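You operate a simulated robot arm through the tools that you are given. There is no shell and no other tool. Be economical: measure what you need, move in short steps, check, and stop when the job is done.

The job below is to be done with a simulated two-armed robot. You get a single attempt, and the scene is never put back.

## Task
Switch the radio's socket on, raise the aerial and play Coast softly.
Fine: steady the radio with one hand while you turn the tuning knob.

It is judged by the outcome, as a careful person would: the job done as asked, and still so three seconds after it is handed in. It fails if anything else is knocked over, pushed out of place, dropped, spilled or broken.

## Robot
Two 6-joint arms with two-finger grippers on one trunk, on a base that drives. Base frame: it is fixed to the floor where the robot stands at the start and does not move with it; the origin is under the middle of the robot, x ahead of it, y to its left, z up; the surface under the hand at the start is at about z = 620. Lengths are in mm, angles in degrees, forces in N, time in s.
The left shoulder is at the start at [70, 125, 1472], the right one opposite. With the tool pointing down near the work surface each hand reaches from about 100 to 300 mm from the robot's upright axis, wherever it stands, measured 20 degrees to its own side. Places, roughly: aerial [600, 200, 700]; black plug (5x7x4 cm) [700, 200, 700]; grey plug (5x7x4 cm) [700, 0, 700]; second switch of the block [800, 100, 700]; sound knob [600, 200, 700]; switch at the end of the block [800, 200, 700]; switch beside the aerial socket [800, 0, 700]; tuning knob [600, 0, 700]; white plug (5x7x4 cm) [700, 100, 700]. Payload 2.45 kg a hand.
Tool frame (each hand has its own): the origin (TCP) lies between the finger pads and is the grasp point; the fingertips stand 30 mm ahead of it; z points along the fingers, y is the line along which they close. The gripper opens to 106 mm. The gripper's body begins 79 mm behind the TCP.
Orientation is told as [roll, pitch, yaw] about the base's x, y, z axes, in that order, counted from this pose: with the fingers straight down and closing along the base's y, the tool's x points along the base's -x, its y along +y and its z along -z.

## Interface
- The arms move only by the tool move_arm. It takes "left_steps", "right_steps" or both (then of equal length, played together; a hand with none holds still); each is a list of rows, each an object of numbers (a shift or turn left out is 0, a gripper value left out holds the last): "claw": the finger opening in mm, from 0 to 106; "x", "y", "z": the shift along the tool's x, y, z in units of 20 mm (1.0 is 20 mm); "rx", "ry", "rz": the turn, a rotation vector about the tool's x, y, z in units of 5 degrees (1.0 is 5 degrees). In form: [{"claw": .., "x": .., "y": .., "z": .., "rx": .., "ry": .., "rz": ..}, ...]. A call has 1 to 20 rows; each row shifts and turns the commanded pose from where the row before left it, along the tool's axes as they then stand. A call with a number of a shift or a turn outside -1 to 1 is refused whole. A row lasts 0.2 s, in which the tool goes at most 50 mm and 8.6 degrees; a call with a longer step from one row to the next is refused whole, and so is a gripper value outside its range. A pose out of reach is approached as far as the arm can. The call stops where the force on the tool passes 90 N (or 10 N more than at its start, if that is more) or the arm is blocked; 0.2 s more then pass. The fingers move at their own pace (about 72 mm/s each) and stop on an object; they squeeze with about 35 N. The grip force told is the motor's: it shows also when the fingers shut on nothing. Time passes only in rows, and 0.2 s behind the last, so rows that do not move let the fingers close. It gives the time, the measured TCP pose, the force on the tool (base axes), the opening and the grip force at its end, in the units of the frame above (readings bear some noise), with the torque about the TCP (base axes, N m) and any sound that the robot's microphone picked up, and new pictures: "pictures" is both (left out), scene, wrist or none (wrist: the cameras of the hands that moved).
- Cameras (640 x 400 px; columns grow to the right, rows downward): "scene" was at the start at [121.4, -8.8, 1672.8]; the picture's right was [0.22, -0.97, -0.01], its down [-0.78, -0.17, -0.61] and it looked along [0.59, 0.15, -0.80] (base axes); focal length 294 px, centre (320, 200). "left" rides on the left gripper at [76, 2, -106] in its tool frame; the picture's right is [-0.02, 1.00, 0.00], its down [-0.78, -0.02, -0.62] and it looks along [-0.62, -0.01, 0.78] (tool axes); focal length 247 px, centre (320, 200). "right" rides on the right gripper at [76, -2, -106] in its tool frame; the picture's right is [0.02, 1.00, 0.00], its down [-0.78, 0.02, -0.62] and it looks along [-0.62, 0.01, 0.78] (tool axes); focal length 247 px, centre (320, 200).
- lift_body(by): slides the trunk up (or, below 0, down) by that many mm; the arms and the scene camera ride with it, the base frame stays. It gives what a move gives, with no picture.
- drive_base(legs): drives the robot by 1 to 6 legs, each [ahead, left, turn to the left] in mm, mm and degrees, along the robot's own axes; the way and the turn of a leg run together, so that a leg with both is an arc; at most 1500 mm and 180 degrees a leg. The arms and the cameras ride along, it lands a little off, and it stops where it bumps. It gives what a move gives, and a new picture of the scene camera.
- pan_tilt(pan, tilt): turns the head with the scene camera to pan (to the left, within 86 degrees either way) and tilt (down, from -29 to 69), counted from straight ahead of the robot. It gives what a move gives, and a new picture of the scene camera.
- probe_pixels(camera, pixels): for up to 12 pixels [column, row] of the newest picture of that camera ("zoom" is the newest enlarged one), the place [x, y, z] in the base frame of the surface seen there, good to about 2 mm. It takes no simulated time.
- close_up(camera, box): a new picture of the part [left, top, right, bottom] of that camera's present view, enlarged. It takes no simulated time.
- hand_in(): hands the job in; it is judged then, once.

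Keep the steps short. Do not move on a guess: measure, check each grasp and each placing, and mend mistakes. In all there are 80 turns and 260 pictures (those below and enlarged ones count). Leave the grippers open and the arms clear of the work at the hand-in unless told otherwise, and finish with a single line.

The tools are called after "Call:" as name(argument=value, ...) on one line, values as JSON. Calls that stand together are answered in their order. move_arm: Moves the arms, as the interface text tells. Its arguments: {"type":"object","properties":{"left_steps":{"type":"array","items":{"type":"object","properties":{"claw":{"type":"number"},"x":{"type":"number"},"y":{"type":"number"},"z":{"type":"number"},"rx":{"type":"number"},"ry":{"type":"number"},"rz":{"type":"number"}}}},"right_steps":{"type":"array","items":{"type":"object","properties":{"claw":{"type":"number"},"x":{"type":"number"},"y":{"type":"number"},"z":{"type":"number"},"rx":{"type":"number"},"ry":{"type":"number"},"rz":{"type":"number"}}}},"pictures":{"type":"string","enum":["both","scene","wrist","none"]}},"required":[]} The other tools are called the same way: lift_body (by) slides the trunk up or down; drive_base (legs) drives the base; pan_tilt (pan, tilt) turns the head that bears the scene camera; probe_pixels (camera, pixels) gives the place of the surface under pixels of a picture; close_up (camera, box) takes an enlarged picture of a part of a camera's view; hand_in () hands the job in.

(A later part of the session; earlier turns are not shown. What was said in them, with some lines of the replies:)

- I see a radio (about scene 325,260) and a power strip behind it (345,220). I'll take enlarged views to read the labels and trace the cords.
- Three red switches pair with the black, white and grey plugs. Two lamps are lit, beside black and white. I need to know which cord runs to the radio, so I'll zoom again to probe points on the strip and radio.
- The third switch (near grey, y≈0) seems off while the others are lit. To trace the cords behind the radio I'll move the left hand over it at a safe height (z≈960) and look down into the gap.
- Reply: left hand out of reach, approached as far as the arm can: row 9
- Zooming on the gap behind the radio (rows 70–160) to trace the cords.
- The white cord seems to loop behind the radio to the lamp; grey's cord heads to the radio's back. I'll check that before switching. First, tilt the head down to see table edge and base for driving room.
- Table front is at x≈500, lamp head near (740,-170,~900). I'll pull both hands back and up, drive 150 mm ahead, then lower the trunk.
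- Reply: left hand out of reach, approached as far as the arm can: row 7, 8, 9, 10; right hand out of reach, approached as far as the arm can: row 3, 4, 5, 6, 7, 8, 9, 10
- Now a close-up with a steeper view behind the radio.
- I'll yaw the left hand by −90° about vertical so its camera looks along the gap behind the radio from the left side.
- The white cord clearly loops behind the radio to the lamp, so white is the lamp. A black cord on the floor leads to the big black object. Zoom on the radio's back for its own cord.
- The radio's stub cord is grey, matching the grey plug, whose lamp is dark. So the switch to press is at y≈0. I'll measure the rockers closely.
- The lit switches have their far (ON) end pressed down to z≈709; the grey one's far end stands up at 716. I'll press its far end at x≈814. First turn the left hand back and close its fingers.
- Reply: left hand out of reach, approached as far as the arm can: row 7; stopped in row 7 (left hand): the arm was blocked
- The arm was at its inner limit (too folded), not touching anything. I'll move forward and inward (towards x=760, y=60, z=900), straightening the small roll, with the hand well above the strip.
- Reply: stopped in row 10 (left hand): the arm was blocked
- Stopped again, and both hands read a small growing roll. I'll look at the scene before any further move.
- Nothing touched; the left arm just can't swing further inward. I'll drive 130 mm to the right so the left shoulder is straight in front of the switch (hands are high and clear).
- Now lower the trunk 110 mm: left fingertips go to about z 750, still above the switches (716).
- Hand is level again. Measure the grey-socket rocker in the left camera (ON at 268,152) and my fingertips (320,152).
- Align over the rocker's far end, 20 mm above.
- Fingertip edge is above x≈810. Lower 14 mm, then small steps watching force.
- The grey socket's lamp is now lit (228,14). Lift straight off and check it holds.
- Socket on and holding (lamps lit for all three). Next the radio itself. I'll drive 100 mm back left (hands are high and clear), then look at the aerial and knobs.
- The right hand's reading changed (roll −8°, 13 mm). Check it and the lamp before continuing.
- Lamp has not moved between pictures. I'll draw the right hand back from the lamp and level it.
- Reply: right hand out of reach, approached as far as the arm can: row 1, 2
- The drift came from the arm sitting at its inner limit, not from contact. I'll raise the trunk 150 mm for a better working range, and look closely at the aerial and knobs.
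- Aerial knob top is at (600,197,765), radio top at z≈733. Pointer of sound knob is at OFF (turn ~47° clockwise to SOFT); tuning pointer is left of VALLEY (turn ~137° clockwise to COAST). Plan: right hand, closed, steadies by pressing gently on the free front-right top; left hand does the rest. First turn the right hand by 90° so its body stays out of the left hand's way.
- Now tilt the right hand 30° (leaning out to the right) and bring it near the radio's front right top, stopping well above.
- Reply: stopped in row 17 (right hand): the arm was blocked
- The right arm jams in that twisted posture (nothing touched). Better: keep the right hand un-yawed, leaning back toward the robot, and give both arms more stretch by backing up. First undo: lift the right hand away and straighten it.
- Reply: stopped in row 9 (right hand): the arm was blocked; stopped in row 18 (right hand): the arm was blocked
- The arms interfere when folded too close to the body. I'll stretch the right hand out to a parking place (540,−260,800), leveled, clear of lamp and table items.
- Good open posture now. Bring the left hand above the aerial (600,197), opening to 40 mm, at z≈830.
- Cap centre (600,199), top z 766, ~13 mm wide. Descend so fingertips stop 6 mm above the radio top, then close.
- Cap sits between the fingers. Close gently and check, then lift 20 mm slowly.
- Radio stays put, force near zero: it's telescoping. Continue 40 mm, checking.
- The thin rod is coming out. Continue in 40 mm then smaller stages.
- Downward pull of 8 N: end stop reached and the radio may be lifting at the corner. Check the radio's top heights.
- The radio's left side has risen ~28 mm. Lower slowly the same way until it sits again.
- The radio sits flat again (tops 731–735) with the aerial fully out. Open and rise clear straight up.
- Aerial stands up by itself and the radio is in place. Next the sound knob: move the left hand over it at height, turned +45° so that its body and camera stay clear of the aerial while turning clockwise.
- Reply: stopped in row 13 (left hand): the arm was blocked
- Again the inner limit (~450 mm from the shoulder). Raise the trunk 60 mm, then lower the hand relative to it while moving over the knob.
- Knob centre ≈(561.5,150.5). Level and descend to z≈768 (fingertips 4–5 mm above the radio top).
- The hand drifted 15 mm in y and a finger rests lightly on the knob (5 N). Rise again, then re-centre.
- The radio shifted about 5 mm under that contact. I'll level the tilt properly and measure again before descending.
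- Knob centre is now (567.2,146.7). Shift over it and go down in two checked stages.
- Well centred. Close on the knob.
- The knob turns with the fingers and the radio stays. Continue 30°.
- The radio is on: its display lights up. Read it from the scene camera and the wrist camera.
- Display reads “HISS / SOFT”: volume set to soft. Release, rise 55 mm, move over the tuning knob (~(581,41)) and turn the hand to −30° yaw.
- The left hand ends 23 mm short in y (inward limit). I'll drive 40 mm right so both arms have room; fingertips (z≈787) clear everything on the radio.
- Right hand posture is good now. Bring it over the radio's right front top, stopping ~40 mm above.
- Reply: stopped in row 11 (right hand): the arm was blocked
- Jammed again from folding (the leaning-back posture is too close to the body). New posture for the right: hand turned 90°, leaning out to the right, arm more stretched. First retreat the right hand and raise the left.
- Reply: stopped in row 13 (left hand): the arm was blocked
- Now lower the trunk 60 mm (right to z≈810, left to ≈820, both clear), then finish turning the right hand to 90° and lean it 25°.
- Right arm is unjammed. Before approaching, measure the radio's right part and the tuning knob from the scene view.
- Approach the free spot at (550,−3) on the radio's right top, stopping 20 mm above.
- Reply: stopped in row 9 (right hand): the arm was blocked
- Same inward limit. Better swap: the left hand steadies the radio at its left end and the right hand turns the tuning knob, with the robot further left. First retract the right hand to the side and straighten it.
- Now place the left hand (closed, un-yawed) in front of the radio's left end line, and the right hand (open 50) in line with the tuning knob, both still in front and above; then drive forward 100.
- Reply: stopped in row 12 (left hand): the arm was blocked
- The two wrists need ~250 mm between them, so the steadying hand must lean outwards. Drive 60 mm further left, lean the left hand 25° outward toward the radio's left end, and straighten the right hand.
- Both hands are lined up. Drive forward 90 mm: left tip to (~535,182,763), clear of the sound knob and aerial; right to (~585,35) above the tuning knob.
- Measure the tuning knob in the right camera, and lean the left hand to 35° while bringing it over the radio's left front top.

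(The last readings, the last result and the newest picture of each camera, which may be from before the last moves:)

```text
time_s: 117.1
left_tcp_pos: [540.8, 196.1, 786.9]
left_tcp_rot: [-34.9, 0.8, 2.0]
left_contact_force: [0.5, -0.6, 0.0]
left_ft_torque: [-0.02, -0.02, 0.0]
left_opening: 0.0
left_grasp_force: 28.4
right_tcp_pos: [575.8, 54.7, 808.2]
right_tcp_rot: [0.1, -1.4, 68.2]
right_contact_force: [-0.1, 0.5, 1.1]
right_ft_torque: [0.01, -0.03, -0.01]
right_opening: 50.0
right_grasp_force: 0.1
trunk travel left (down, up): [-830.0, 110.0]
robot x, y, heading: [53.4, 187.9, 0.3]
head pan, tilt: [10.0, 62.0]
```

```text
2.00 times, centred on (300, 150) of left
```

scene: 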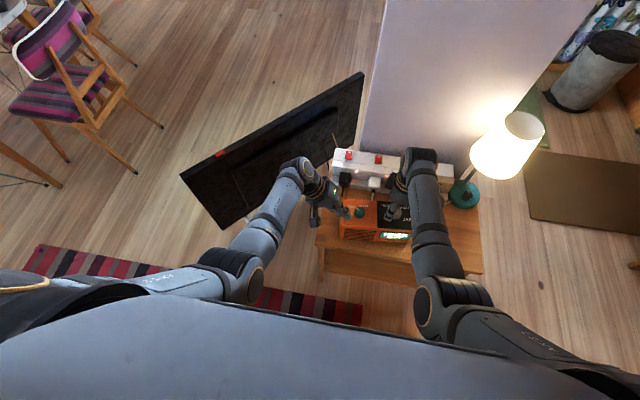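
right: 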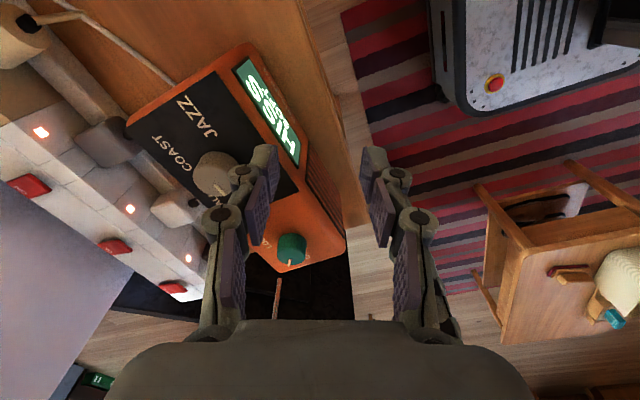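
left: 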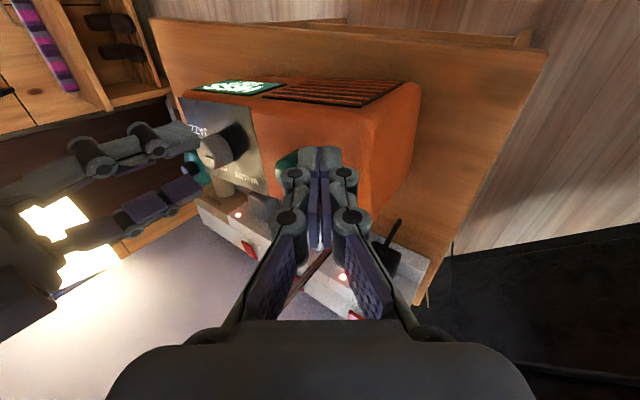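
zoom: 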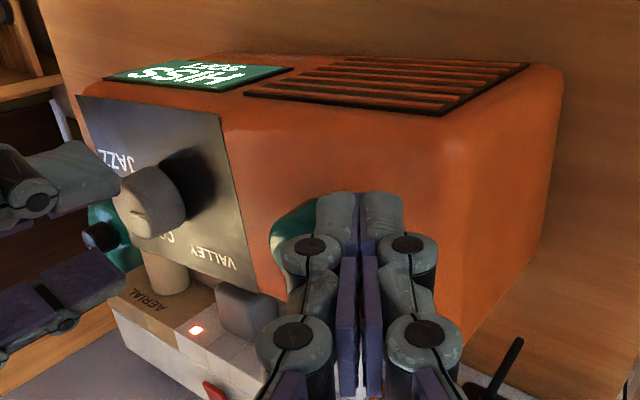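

Left tip is over (541,179), 22 mm above contact. Lower 16 mm, and get a fresh right picture.

Call:
move_arm(left_steps=[{"y": 0.23, "z": 0.33}, {"y": 0.23, "z": 0.33}, {}], right_steps=[{}, {}, {}], pictures="wrist")

Call:
close_up(camera="right", box=[200, 50, 400, 180])

```text
time_s: 117.9
left_tcp_pos: [540.9, 195.9, 769.8]
left_tcp_rot: [-34.9, 1.0, 2.1]
left_contact_force: [-0.2, -0.1, 0.1]
left_ft_torque: [0.01, 0.04, -0.01]
left_opening: 0.2
left_grasp_force: 28.4
right_tcp_pos: [576.1, 54.8, 808.3]
right_tcp_rot: [0.1, -1.4, 68.3]
right_contact_force: [-0.6, 0.7, 0.4]
right_ft_torque: [-0.01, 0.01, -0.02]
right_opening: 50.1
right_grasp_force: 0.0
trunk travel left (down, up): [-830.0, 110.0]
robot x, y, heading: [58.3, 181.8, 0.4]
head pan, tilt: [10.0, 62.0]
```

right: 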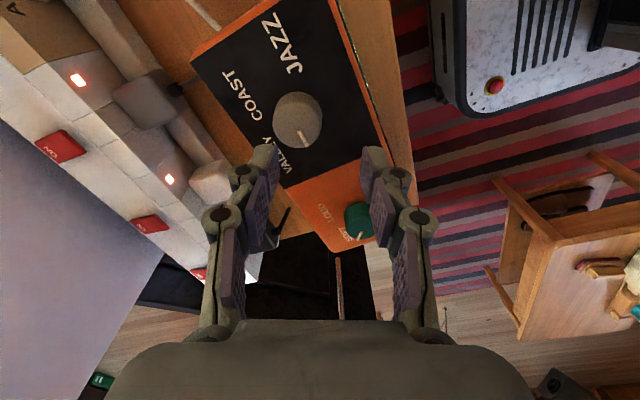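
left: 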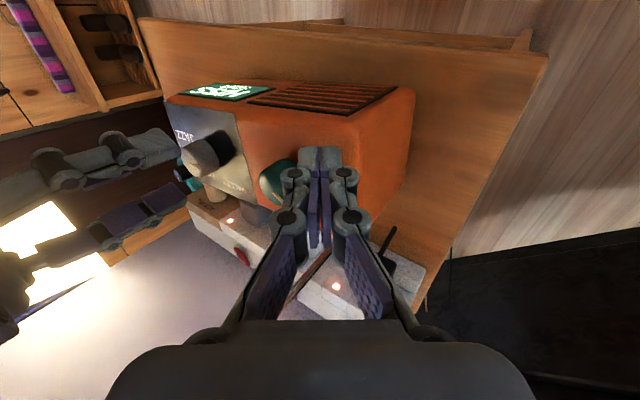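

```text
3.08 times, centred on (300, 115) of right
```

zoom: 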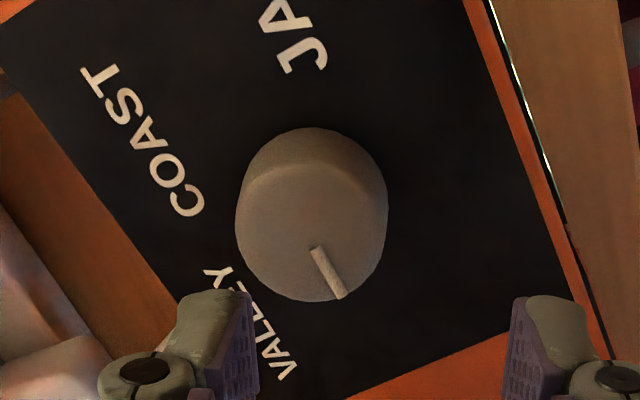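

Call:
probe_pixels(camera="zoom", pixels=[[242, 230], [380, 230], [310, 172], [305, 292], [265, 185], [350, 285], [262, 280], [365, 185], [340, 292], [315, 250], [255, 335], [160, 150]])

Call:
move_arm(left_steps=[{"y": 0.08, "z": 0.123}, {"y": 0.06, "z": 0.082}, {}], pictures="none")

```text
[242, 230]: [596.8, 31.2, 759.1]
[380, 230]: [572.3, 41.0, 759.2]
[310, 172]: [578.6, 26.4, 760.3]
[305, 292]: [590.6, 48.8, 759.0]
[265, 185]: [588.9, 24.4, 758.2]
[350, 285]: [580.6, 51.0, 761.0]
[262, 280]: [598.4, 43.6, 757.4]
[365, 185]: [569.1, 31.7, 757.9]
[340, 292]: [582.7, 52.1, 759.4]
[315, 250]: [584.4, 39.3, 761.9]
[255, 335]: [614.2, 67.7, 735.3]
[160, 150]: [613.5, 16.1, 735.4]
```

```text
time_s: 118.7
left_tcp_pos: [540.3, 196.4, 764.4]
left_tcp_rot: [-34.9, 1.1, 1.9]
left_contact_force: [-0.2, 0.0, -0.2]
left_ft_torque: [-0.03, 0.0, -0.01]
left_opening: 0.2
left_grasp_force: 28.4
right_tcp_pos: [574.8, 54.7, 808.3]
right_tcp_rot: [0.0, -1.4, 68.3]
right_contact_force: [-0.1, 0.0, 0.1]
right_ft_torque: [0.02, 0.02, 0.03]
right_opening: 49.9
right_grasp_force: 0.0
trunk travel left (down, up): [-830.0, 110.0]
robot x, y, heading: [54.4, 186.8, 0.1]
head pan, tilt: [10.0, 62.0]
```

Tuning knob centre (584.4,37.2), radius ~15.5; turn needed ≈132° clockwise. Now lower the left tip to contact.

Call:
move_arm(left_steps=[{"y": 0.06, "z": 0.082}, {"y": 0.03, "z": 0.041}, {}], pictures="none")

Call:
move_arm(right_steps=[{"x": 0.2, "y": -0.35}, {"x": 0.2, "y": -0.35}, {"x": 0.15, "ry": 0.28}, {}], pictures="none")

```text
time_s: 119.5
left_tcp_pos: [541.1, 197.2, 762.1]
left_tcp_rot: [-35.0, 0.9, 2.0]
left_contact_force: [0.8, -0.1, 3.8]
left_ft_torque: [-0.03, -0.05, 0.02]
left_opening: 0.0
left_grasp_force: 29.0
right_tcp_pos: [575.9, 55.7, 807.7]
right_tcp_rot: [0.2, -1.3, 68.3]
right_contact_force: [0.9, -0.3, 0.9]
right_ft_torque: [0.01, 0.01, -0.01]
right_opening: 50.0
right_grasp_force: 0.0
trunk travel left (down, up): [-830.0, 110.0]
robot x, y, heading: [56.6, 182.6, 0.3]
head pan, tilt: [10.0, 62.0]
```

```text
time_s: 120.5
left_tcp_pos: [540.7, 195.2, 761.6]
left_tcp_rot: [-34.9, 0.9, 2.0]
left_contact_force: [2.2, 0.4, 6.2]
left_ft_torque: [-0.06, -0.12, 0.03]
left_opening: 0.1
left_grasp_force: 28.6
right_tcp_pos: [584.2, 39.4, 807.5]
right_tcp_rot: [0.1, 0.0, 68.3]
right_contact_force: [0.0, 0.3, 0.4]
right_ft_torque: [0.0, -0.02, 0.0]
right_opening: 50.0
right_grasp_force: 0.0
trunk travel left (down, up): [-830.0, 110.0]
robot x, y, heading: [54.2, 190.2, 0.3]
head pan, tilt: [10.0, 62.0]
```

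Left presses with ~5 N. Right is over the knob; fine-shift 2 mm and descend to z≈769.

Call:
move_arm(right_steps=[{"x": 0.1, "y": -0.04}, {"z": 0.6}, {"z": 0.6}, {"z": 0.5}, {"z": 0.22}, {}], left_steps=[{"y": 0.03, "z": 0.05}, {}, {}, {}, {}, {}], pictures="wrist")

Call:
close_up(camera="right", box=[200, 80, 440, 240])

```text
time_s: 121.9
left_tcp_pos: [539.7, 196.0, 761.8]
left_tcp_rot: [-35.0, 0.8, 2.1]
left_contact_force: [2.7, 0.7, 17.9]
left_ft_torque: [-0.12, -0.18, 0.01]
left_opening: 0.0
left_grasp_force: 28.5
right_tcp_pos: [583.4, 39.2, 769.8]
right_tcp_rot: [-0.1, 0.0, 68.3]
right_contact_force: [0.2, -0.8, -0.2]
right_ft_torque: [-0.02, 0.02, 0.0]
right_opening: 49.8
right_grasp_force: 0.0
trunk travel left (down, up): [-830.0, 110.0]
robot x, y, heading: [55.9, 185.0, 0.4]
head pan, tilt: [10.0, 62.0]
```

right: 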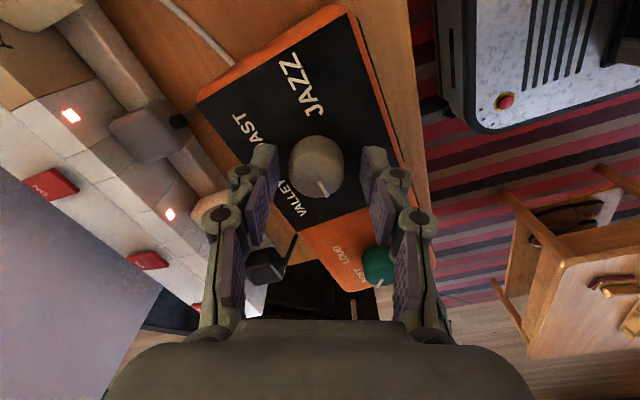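
left: 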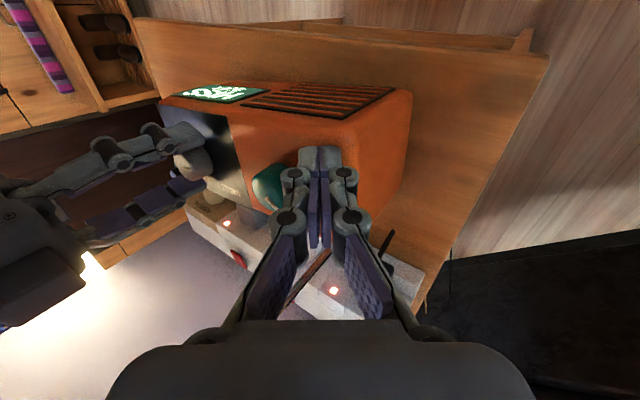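

```text
2.50 times, centred on (320, 160) of right
```

zoom: 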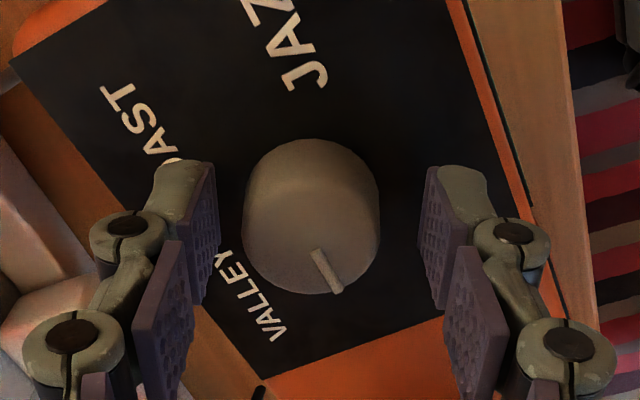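

Centred, left steadying with ~18 N. Close on the tuning knob and turn 35° first.

Call:
move_arm(right_steps=[{"claw": 0}, {}, {}, {"rz": 0.7}, {"rz": 0.7}, {"rz": 0.7}, {"rz": 0.7}, {"rz": 0.7}, {"rz": 0.7}, {"rz": 0.7}, {"rz": 0.7}, {"rz": 0.7}, {"rz": 0.7}, {}], pictures="both")

Call:
close_up(camera="right", box=[200, 60, 440, 240])

```text
time_s: 124.9
left_tcp_pos: [538.7, 195.7, 762.1]
left_tcp_rot: [-34.9, 0.8, 1.9]
left_contact_force: [4.2, 0.5, 13.8]
left_ft_torque: [-0.11, -0.22, 0.03]
left_opening: 0.0
left_grasp_force: 28.4
right_tcp_pos: [583.4, 38.6, 770.9]
right_tcp_rot: [0.0, -0.1, 33.3]
right_contact_force: [4.6, -6.3, 17.3]
right_ft_torque: [-0.28, -0.08, -0.02]
right_opening: 33.0
right_grasp_force: 35.5
trunk travel left (down, up): [-830.0, 110.0]
robot x, y, heading: [54.7, 181.2, 0.4]
head pan, tilt: [10.0, 62.0]
```

scene: 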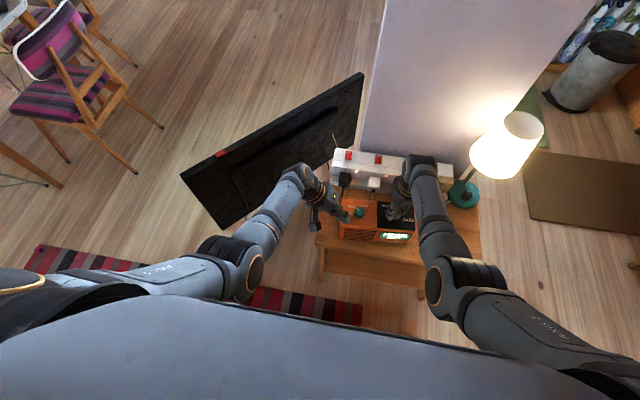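
right: 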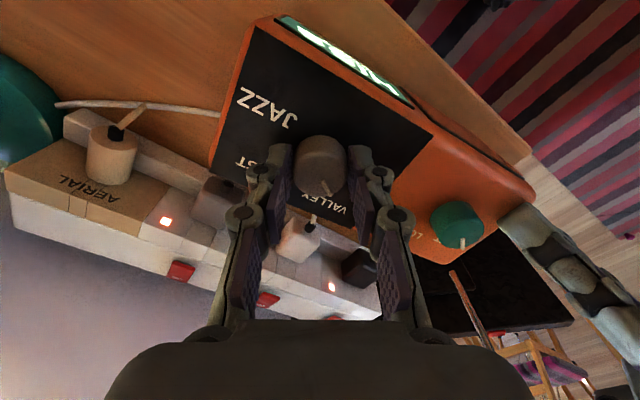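

```text
2.22 times, centred on (320, 150) of right
```

zoom: 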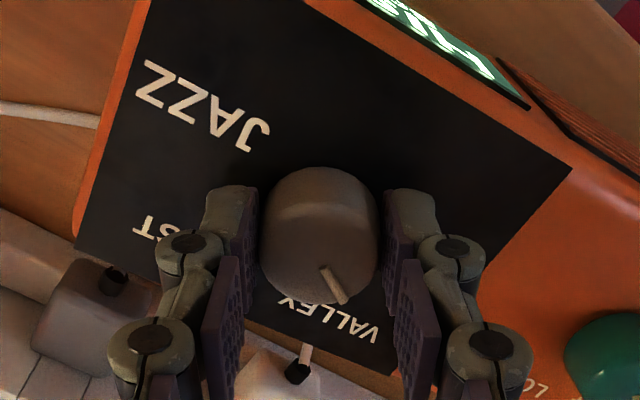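

Knob follows; the display still lit. Continue another 50°.

Call:
move_arm(right_steps=[{"rz": 0.8}, {"rz": 0.8}, {"rz": 0.8}, {"rz": 0.8}, {"rz": 0.8}, {"rz": 0.8}, {"rz": 0.8}, {"rz": 0.8}, {"rz": 0.8}, {"rz": 0.8}, {"rz": 0.8}, {"rz": 0.8}, {}], pictures="wrist")

Call:
close_up(camera="right", box=[120, 60, 440, 240])

Call:
close_up(camera="scene", box=[310, 170, 440, 260])

```text
time_s: 127.7
left_tcp_pos: [537.9, 196.5, 762.8]
left_tcp_rot: [-35.0, 0.8, 2.0]
left_contact_force: [2.7, -2.3, 8.8]
left_ft_torque: [-0.11, -0.13, -0.01]
left_opening: 0.0
left_grasp_force: 28.4
right_tcp_pos: [581.4, 38.8, 769.9]
right_tcp_rot: [0.0, -0.1, -14.7]
right_contact_force: [-2.2, 0.8, 19.7]
right_ft_torque: [0.2, 0.59, 0.01]
right_opening: 32.8
right_grasp_force: 35.2
trunk travel left (down, up): [-830.0, 110.0]
robot x, y, heading: [51.3, 182.8, 0.4]
head pan, tilt: [10.0, 62.0]
```

right: 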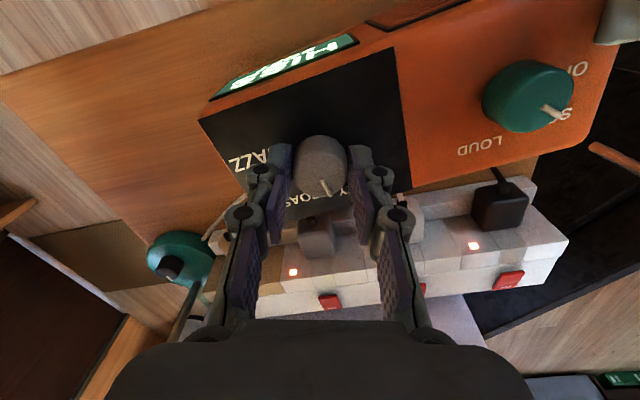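

```text
2.00 times, centred on (280, 150) of right
```

zoom: 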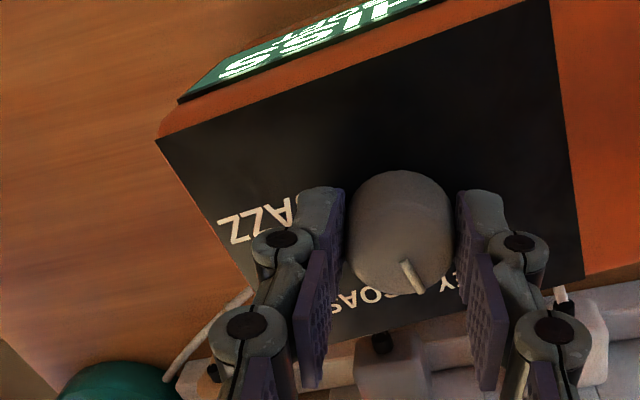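

```text
4.44 times, centred on (375, 215) of scene
```

zoom: 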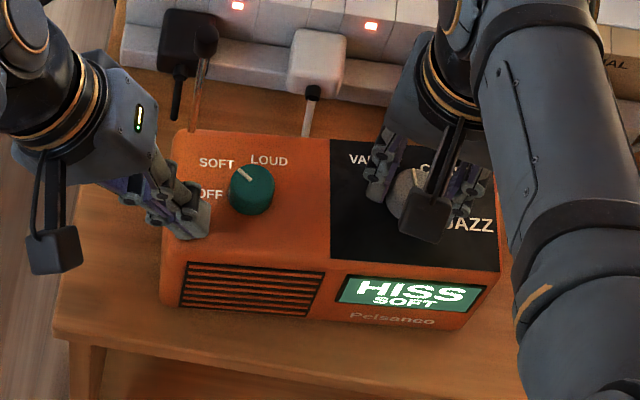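

Display still “HISS/SOFT”, pointer now between VALLEY and COAST. Continue 35°, then check the display.

Call:
move_arm(right_steps=[{"rz": 0.7}, {"rz": 0.7}, {"rz": 0.7}, {"rz": 0.7}, {"rz": 0.7}, {"rz": 0.7}, {"rz": 0.7}, {"rz": 0.7}, {"rz": 0.7}, {"rz": 0.7}, {}], pictures="wrist")

Call:
close_up(camera="scene", box=[310, 170, 440, 260])

```text
time_s: 130.1
left_tcp_pos: [539.5, 194.6, 762.7]
left_tcp_rot: [-35.0, 0.9, 2.0]
left_contact_force: [-2.9, 2.4, 14.6]
left_ft_torque: [-0.04, -0.01, -0.02]
left_opening: 0.0
left_grasp_force: 28.6
right_tcp_pos: [582.0, 38.0, 772.1]
right_tcp_rot: [0.1, -0.2, -49.8]
right_contact_force: [0.8, -0.9, 4.4]
right_ft_torque: [-0.41, -0.3, 0.01]
right_opening: 32.7
right_grasp_force: 35.1
trunk travel left (down, up): [-830.0, 110.0]
robot x, y, heading: [53.0, 186.4, 0.4]
head pan, tilt: [10.0, 62.0]
```

right: 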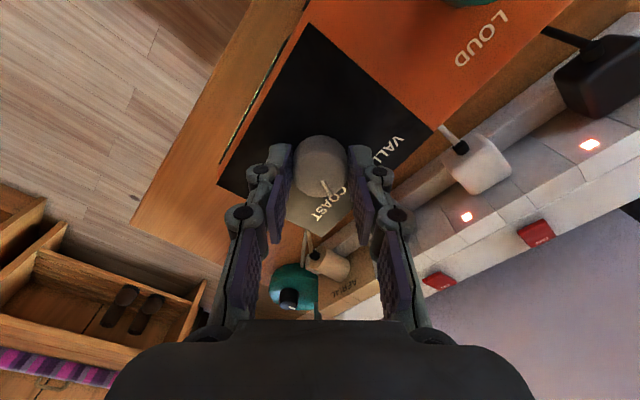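

```text
4.44 times, centred on (375, 215) of scene
5 turns are left
```

zoom: 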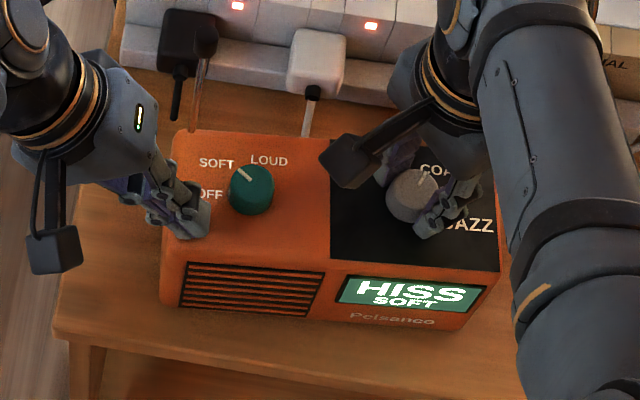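

Five turns left. Turn the remaining 14° to COAST and read the display.

Call:
move_arm(right_steps=[{"rz": 0.5}, {"rz": 0.5}, {"rz": 0.6}, {"rz": 0.6}, {"rz": 0.5}, {}, {}], pictures="wrist")

Call:
close_up(camera="scene", box=[310, 170, 440, 260])

```text
time_s: 131.7
left_tcp_pos: [539.2, 196.3, 762.9]
left_tcp_rot: [-34.9, 0.8, 1.9]
left_contact_force: [1.2, -0.3, 10.5]
left_ft_torque: [-0.08, -0.12, 0.05]
left_opening: 0.0
left_grasp_force: 28.7
right_tcp_pos: [582.3, 38.2, 771.5]
right_tcp_rot: [0.0, 0.0, -63.2]
right_contact_force: [-5.1, 0.4, 6.5]
right_ft_torque: [0.06, 0.22, -0.01]
right_opening: 33.4
right_grasp_force: 34.8
trunk travel left (down, up): [-830.0, 110.0]
robot x, y, heading: [53.9, 182.6, 0.3]
head pan, tilt: [10.0, 62.0]
```

right: 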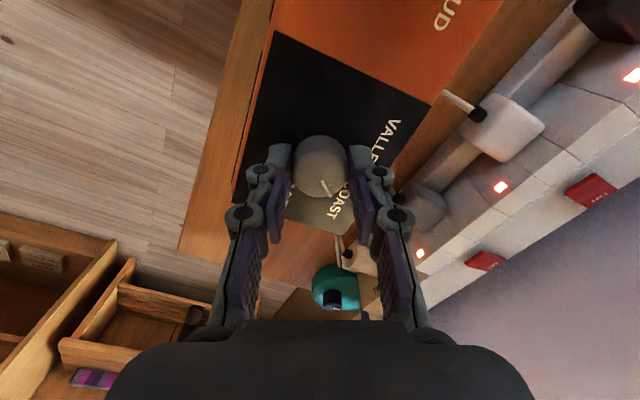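

```text
4.44 times, centred on (375, 215) of scene
4 turns are left
```

zoom: 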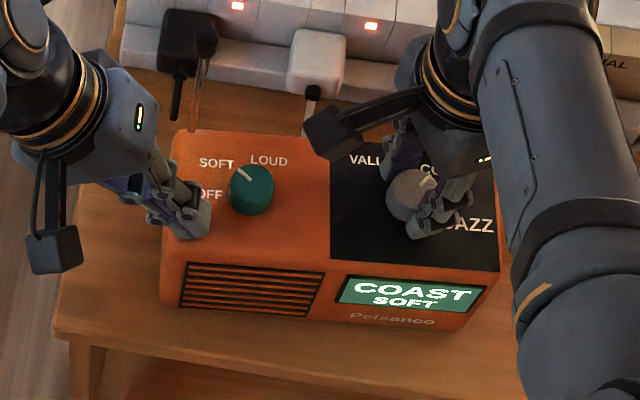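

Display reads “COAST / SOFT”. Release the right hand and lift it straight up, then lift the left hand off and out, opening it clear of the radio.

Call:
move_arm(right_steps=[{"claw": 56}, {}, {}, {"z": -0.6}, {"z": -0.6}, {"z": -0.6}, {"z": -0.5}, {}, {}, {}, {}, {}, {}], left_steps=[{}, {}, {}, {}, {"y": -0.2, "z": -0.28}, {"y": -0.25, "z": -0.4}, {"y": -0.25, "z": -0.4}, {"y": 0.55, "z": -0.4}, {"y": 0.55, "z": -0.4}, {"y": 0.55, "z": -0.4}, {"claw": 50}, {}, {}], pictures="scene")

Call:
close_up(camera="scene", box=[300, 130, 500, 260])

```text
time_s: 134.5
left_tcp_pos: [540.8, 235.7, 788.5]
left_tcp_rot: [-34.9, 1.0, 2.0]
left_contact_force: [0.7, 0.4, -0.4]
left_ft_torque: [0.02, -0.01, 0.02]
left_opening: 49.7
left_grasp_force: 0.1
right_tcp_pos: [584.8, 35.9, 813.9]
right_tcp_rot: [0.1, 0.1, -63.2]
right_contact_force: [0.3, -0.3, 0.6]
right_ft_torque: [0.05, -0.02, 0.0]
right_opening: 56.4
right_grasp_force: 0.1
trunk travel left (down, up): [-830.0, 110.0]
robot x, y, heading: [52.3, 184.3, 0.5]
head pan, tilt: [10.0, 62.0]
```

scene: 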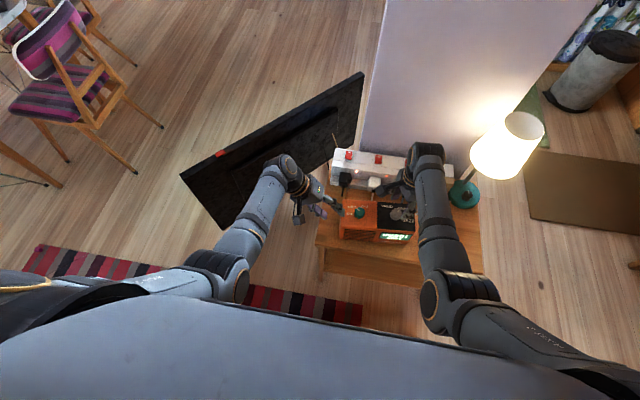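

```text
3.08 times, centred on (400, 195) of scene
3 turns are left
```

zoom: 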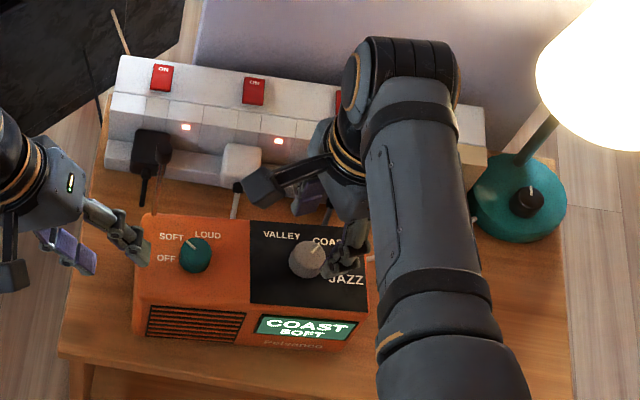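

“COAST / SOFT” holds. Drive straight back 200 mm so both arms clear the work (fingertips pass above the knobs), and check.

Call:
drive_base(legs=[[-200, 0, 0]])

Call:
close_up(camera="scene", box=[300, 90, 500, 230])

```text
time_s: 136.1
left_tcp_pos: [340.3, 236.0, 786.8]
left_tcp_rot: [-34.9, 1.0, 2.1]
left_contact_force: [-0.5, -0.5, -0.6]
left_ft_torque: [0.0, 0.0, -0.01]
left_opening: 49.8
left_grasp_force: 0.0
right_tcp_pos: [383.9, 36.6, 814.0]
right_tcp_rot: [-0.2, 0.1, -63.0]
right_contact_force: [0.5, 0.2, 0.1]
right_ft_torque: [0.01, 0.02, 0.01]
right_opening: 56.1
right_grasp_force: 0.1
trunk travel left (down, up): [-830.0, 110.0]
robot x, y, heading: [-147.2, 182.7, 0.4]
head pan, tilt: [10.0, 62.0]
```

scene: 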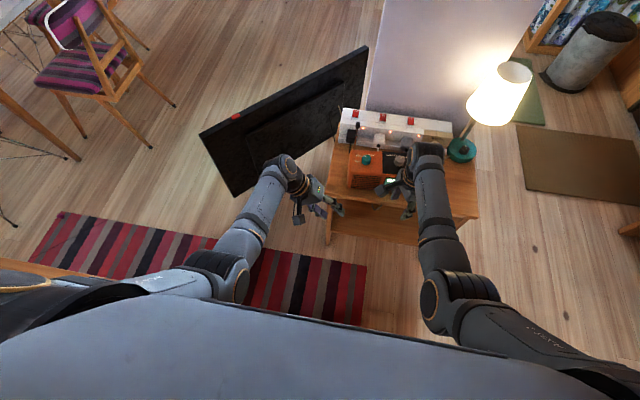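

```text
2.86 times, centred on (400, 160) of scene
2 turns are left
```

zoom: 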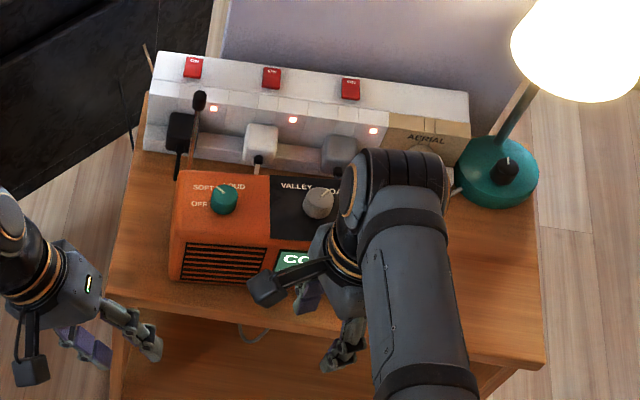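

The aerial is up, all three socket lamps are lit, the display still starts with “CO…”, and both hands are open and clear. Handing in.

Call:
hand_in()

```text
The job is handed in.
```

The radio's socket (grey plug) is on, the aerial is fully up, and the radio is playing Coast softly; I steadied it with the left hand while tuning, and it ended about 5 mm from where it started after a bump and a brief tip while I pulled the aerial.
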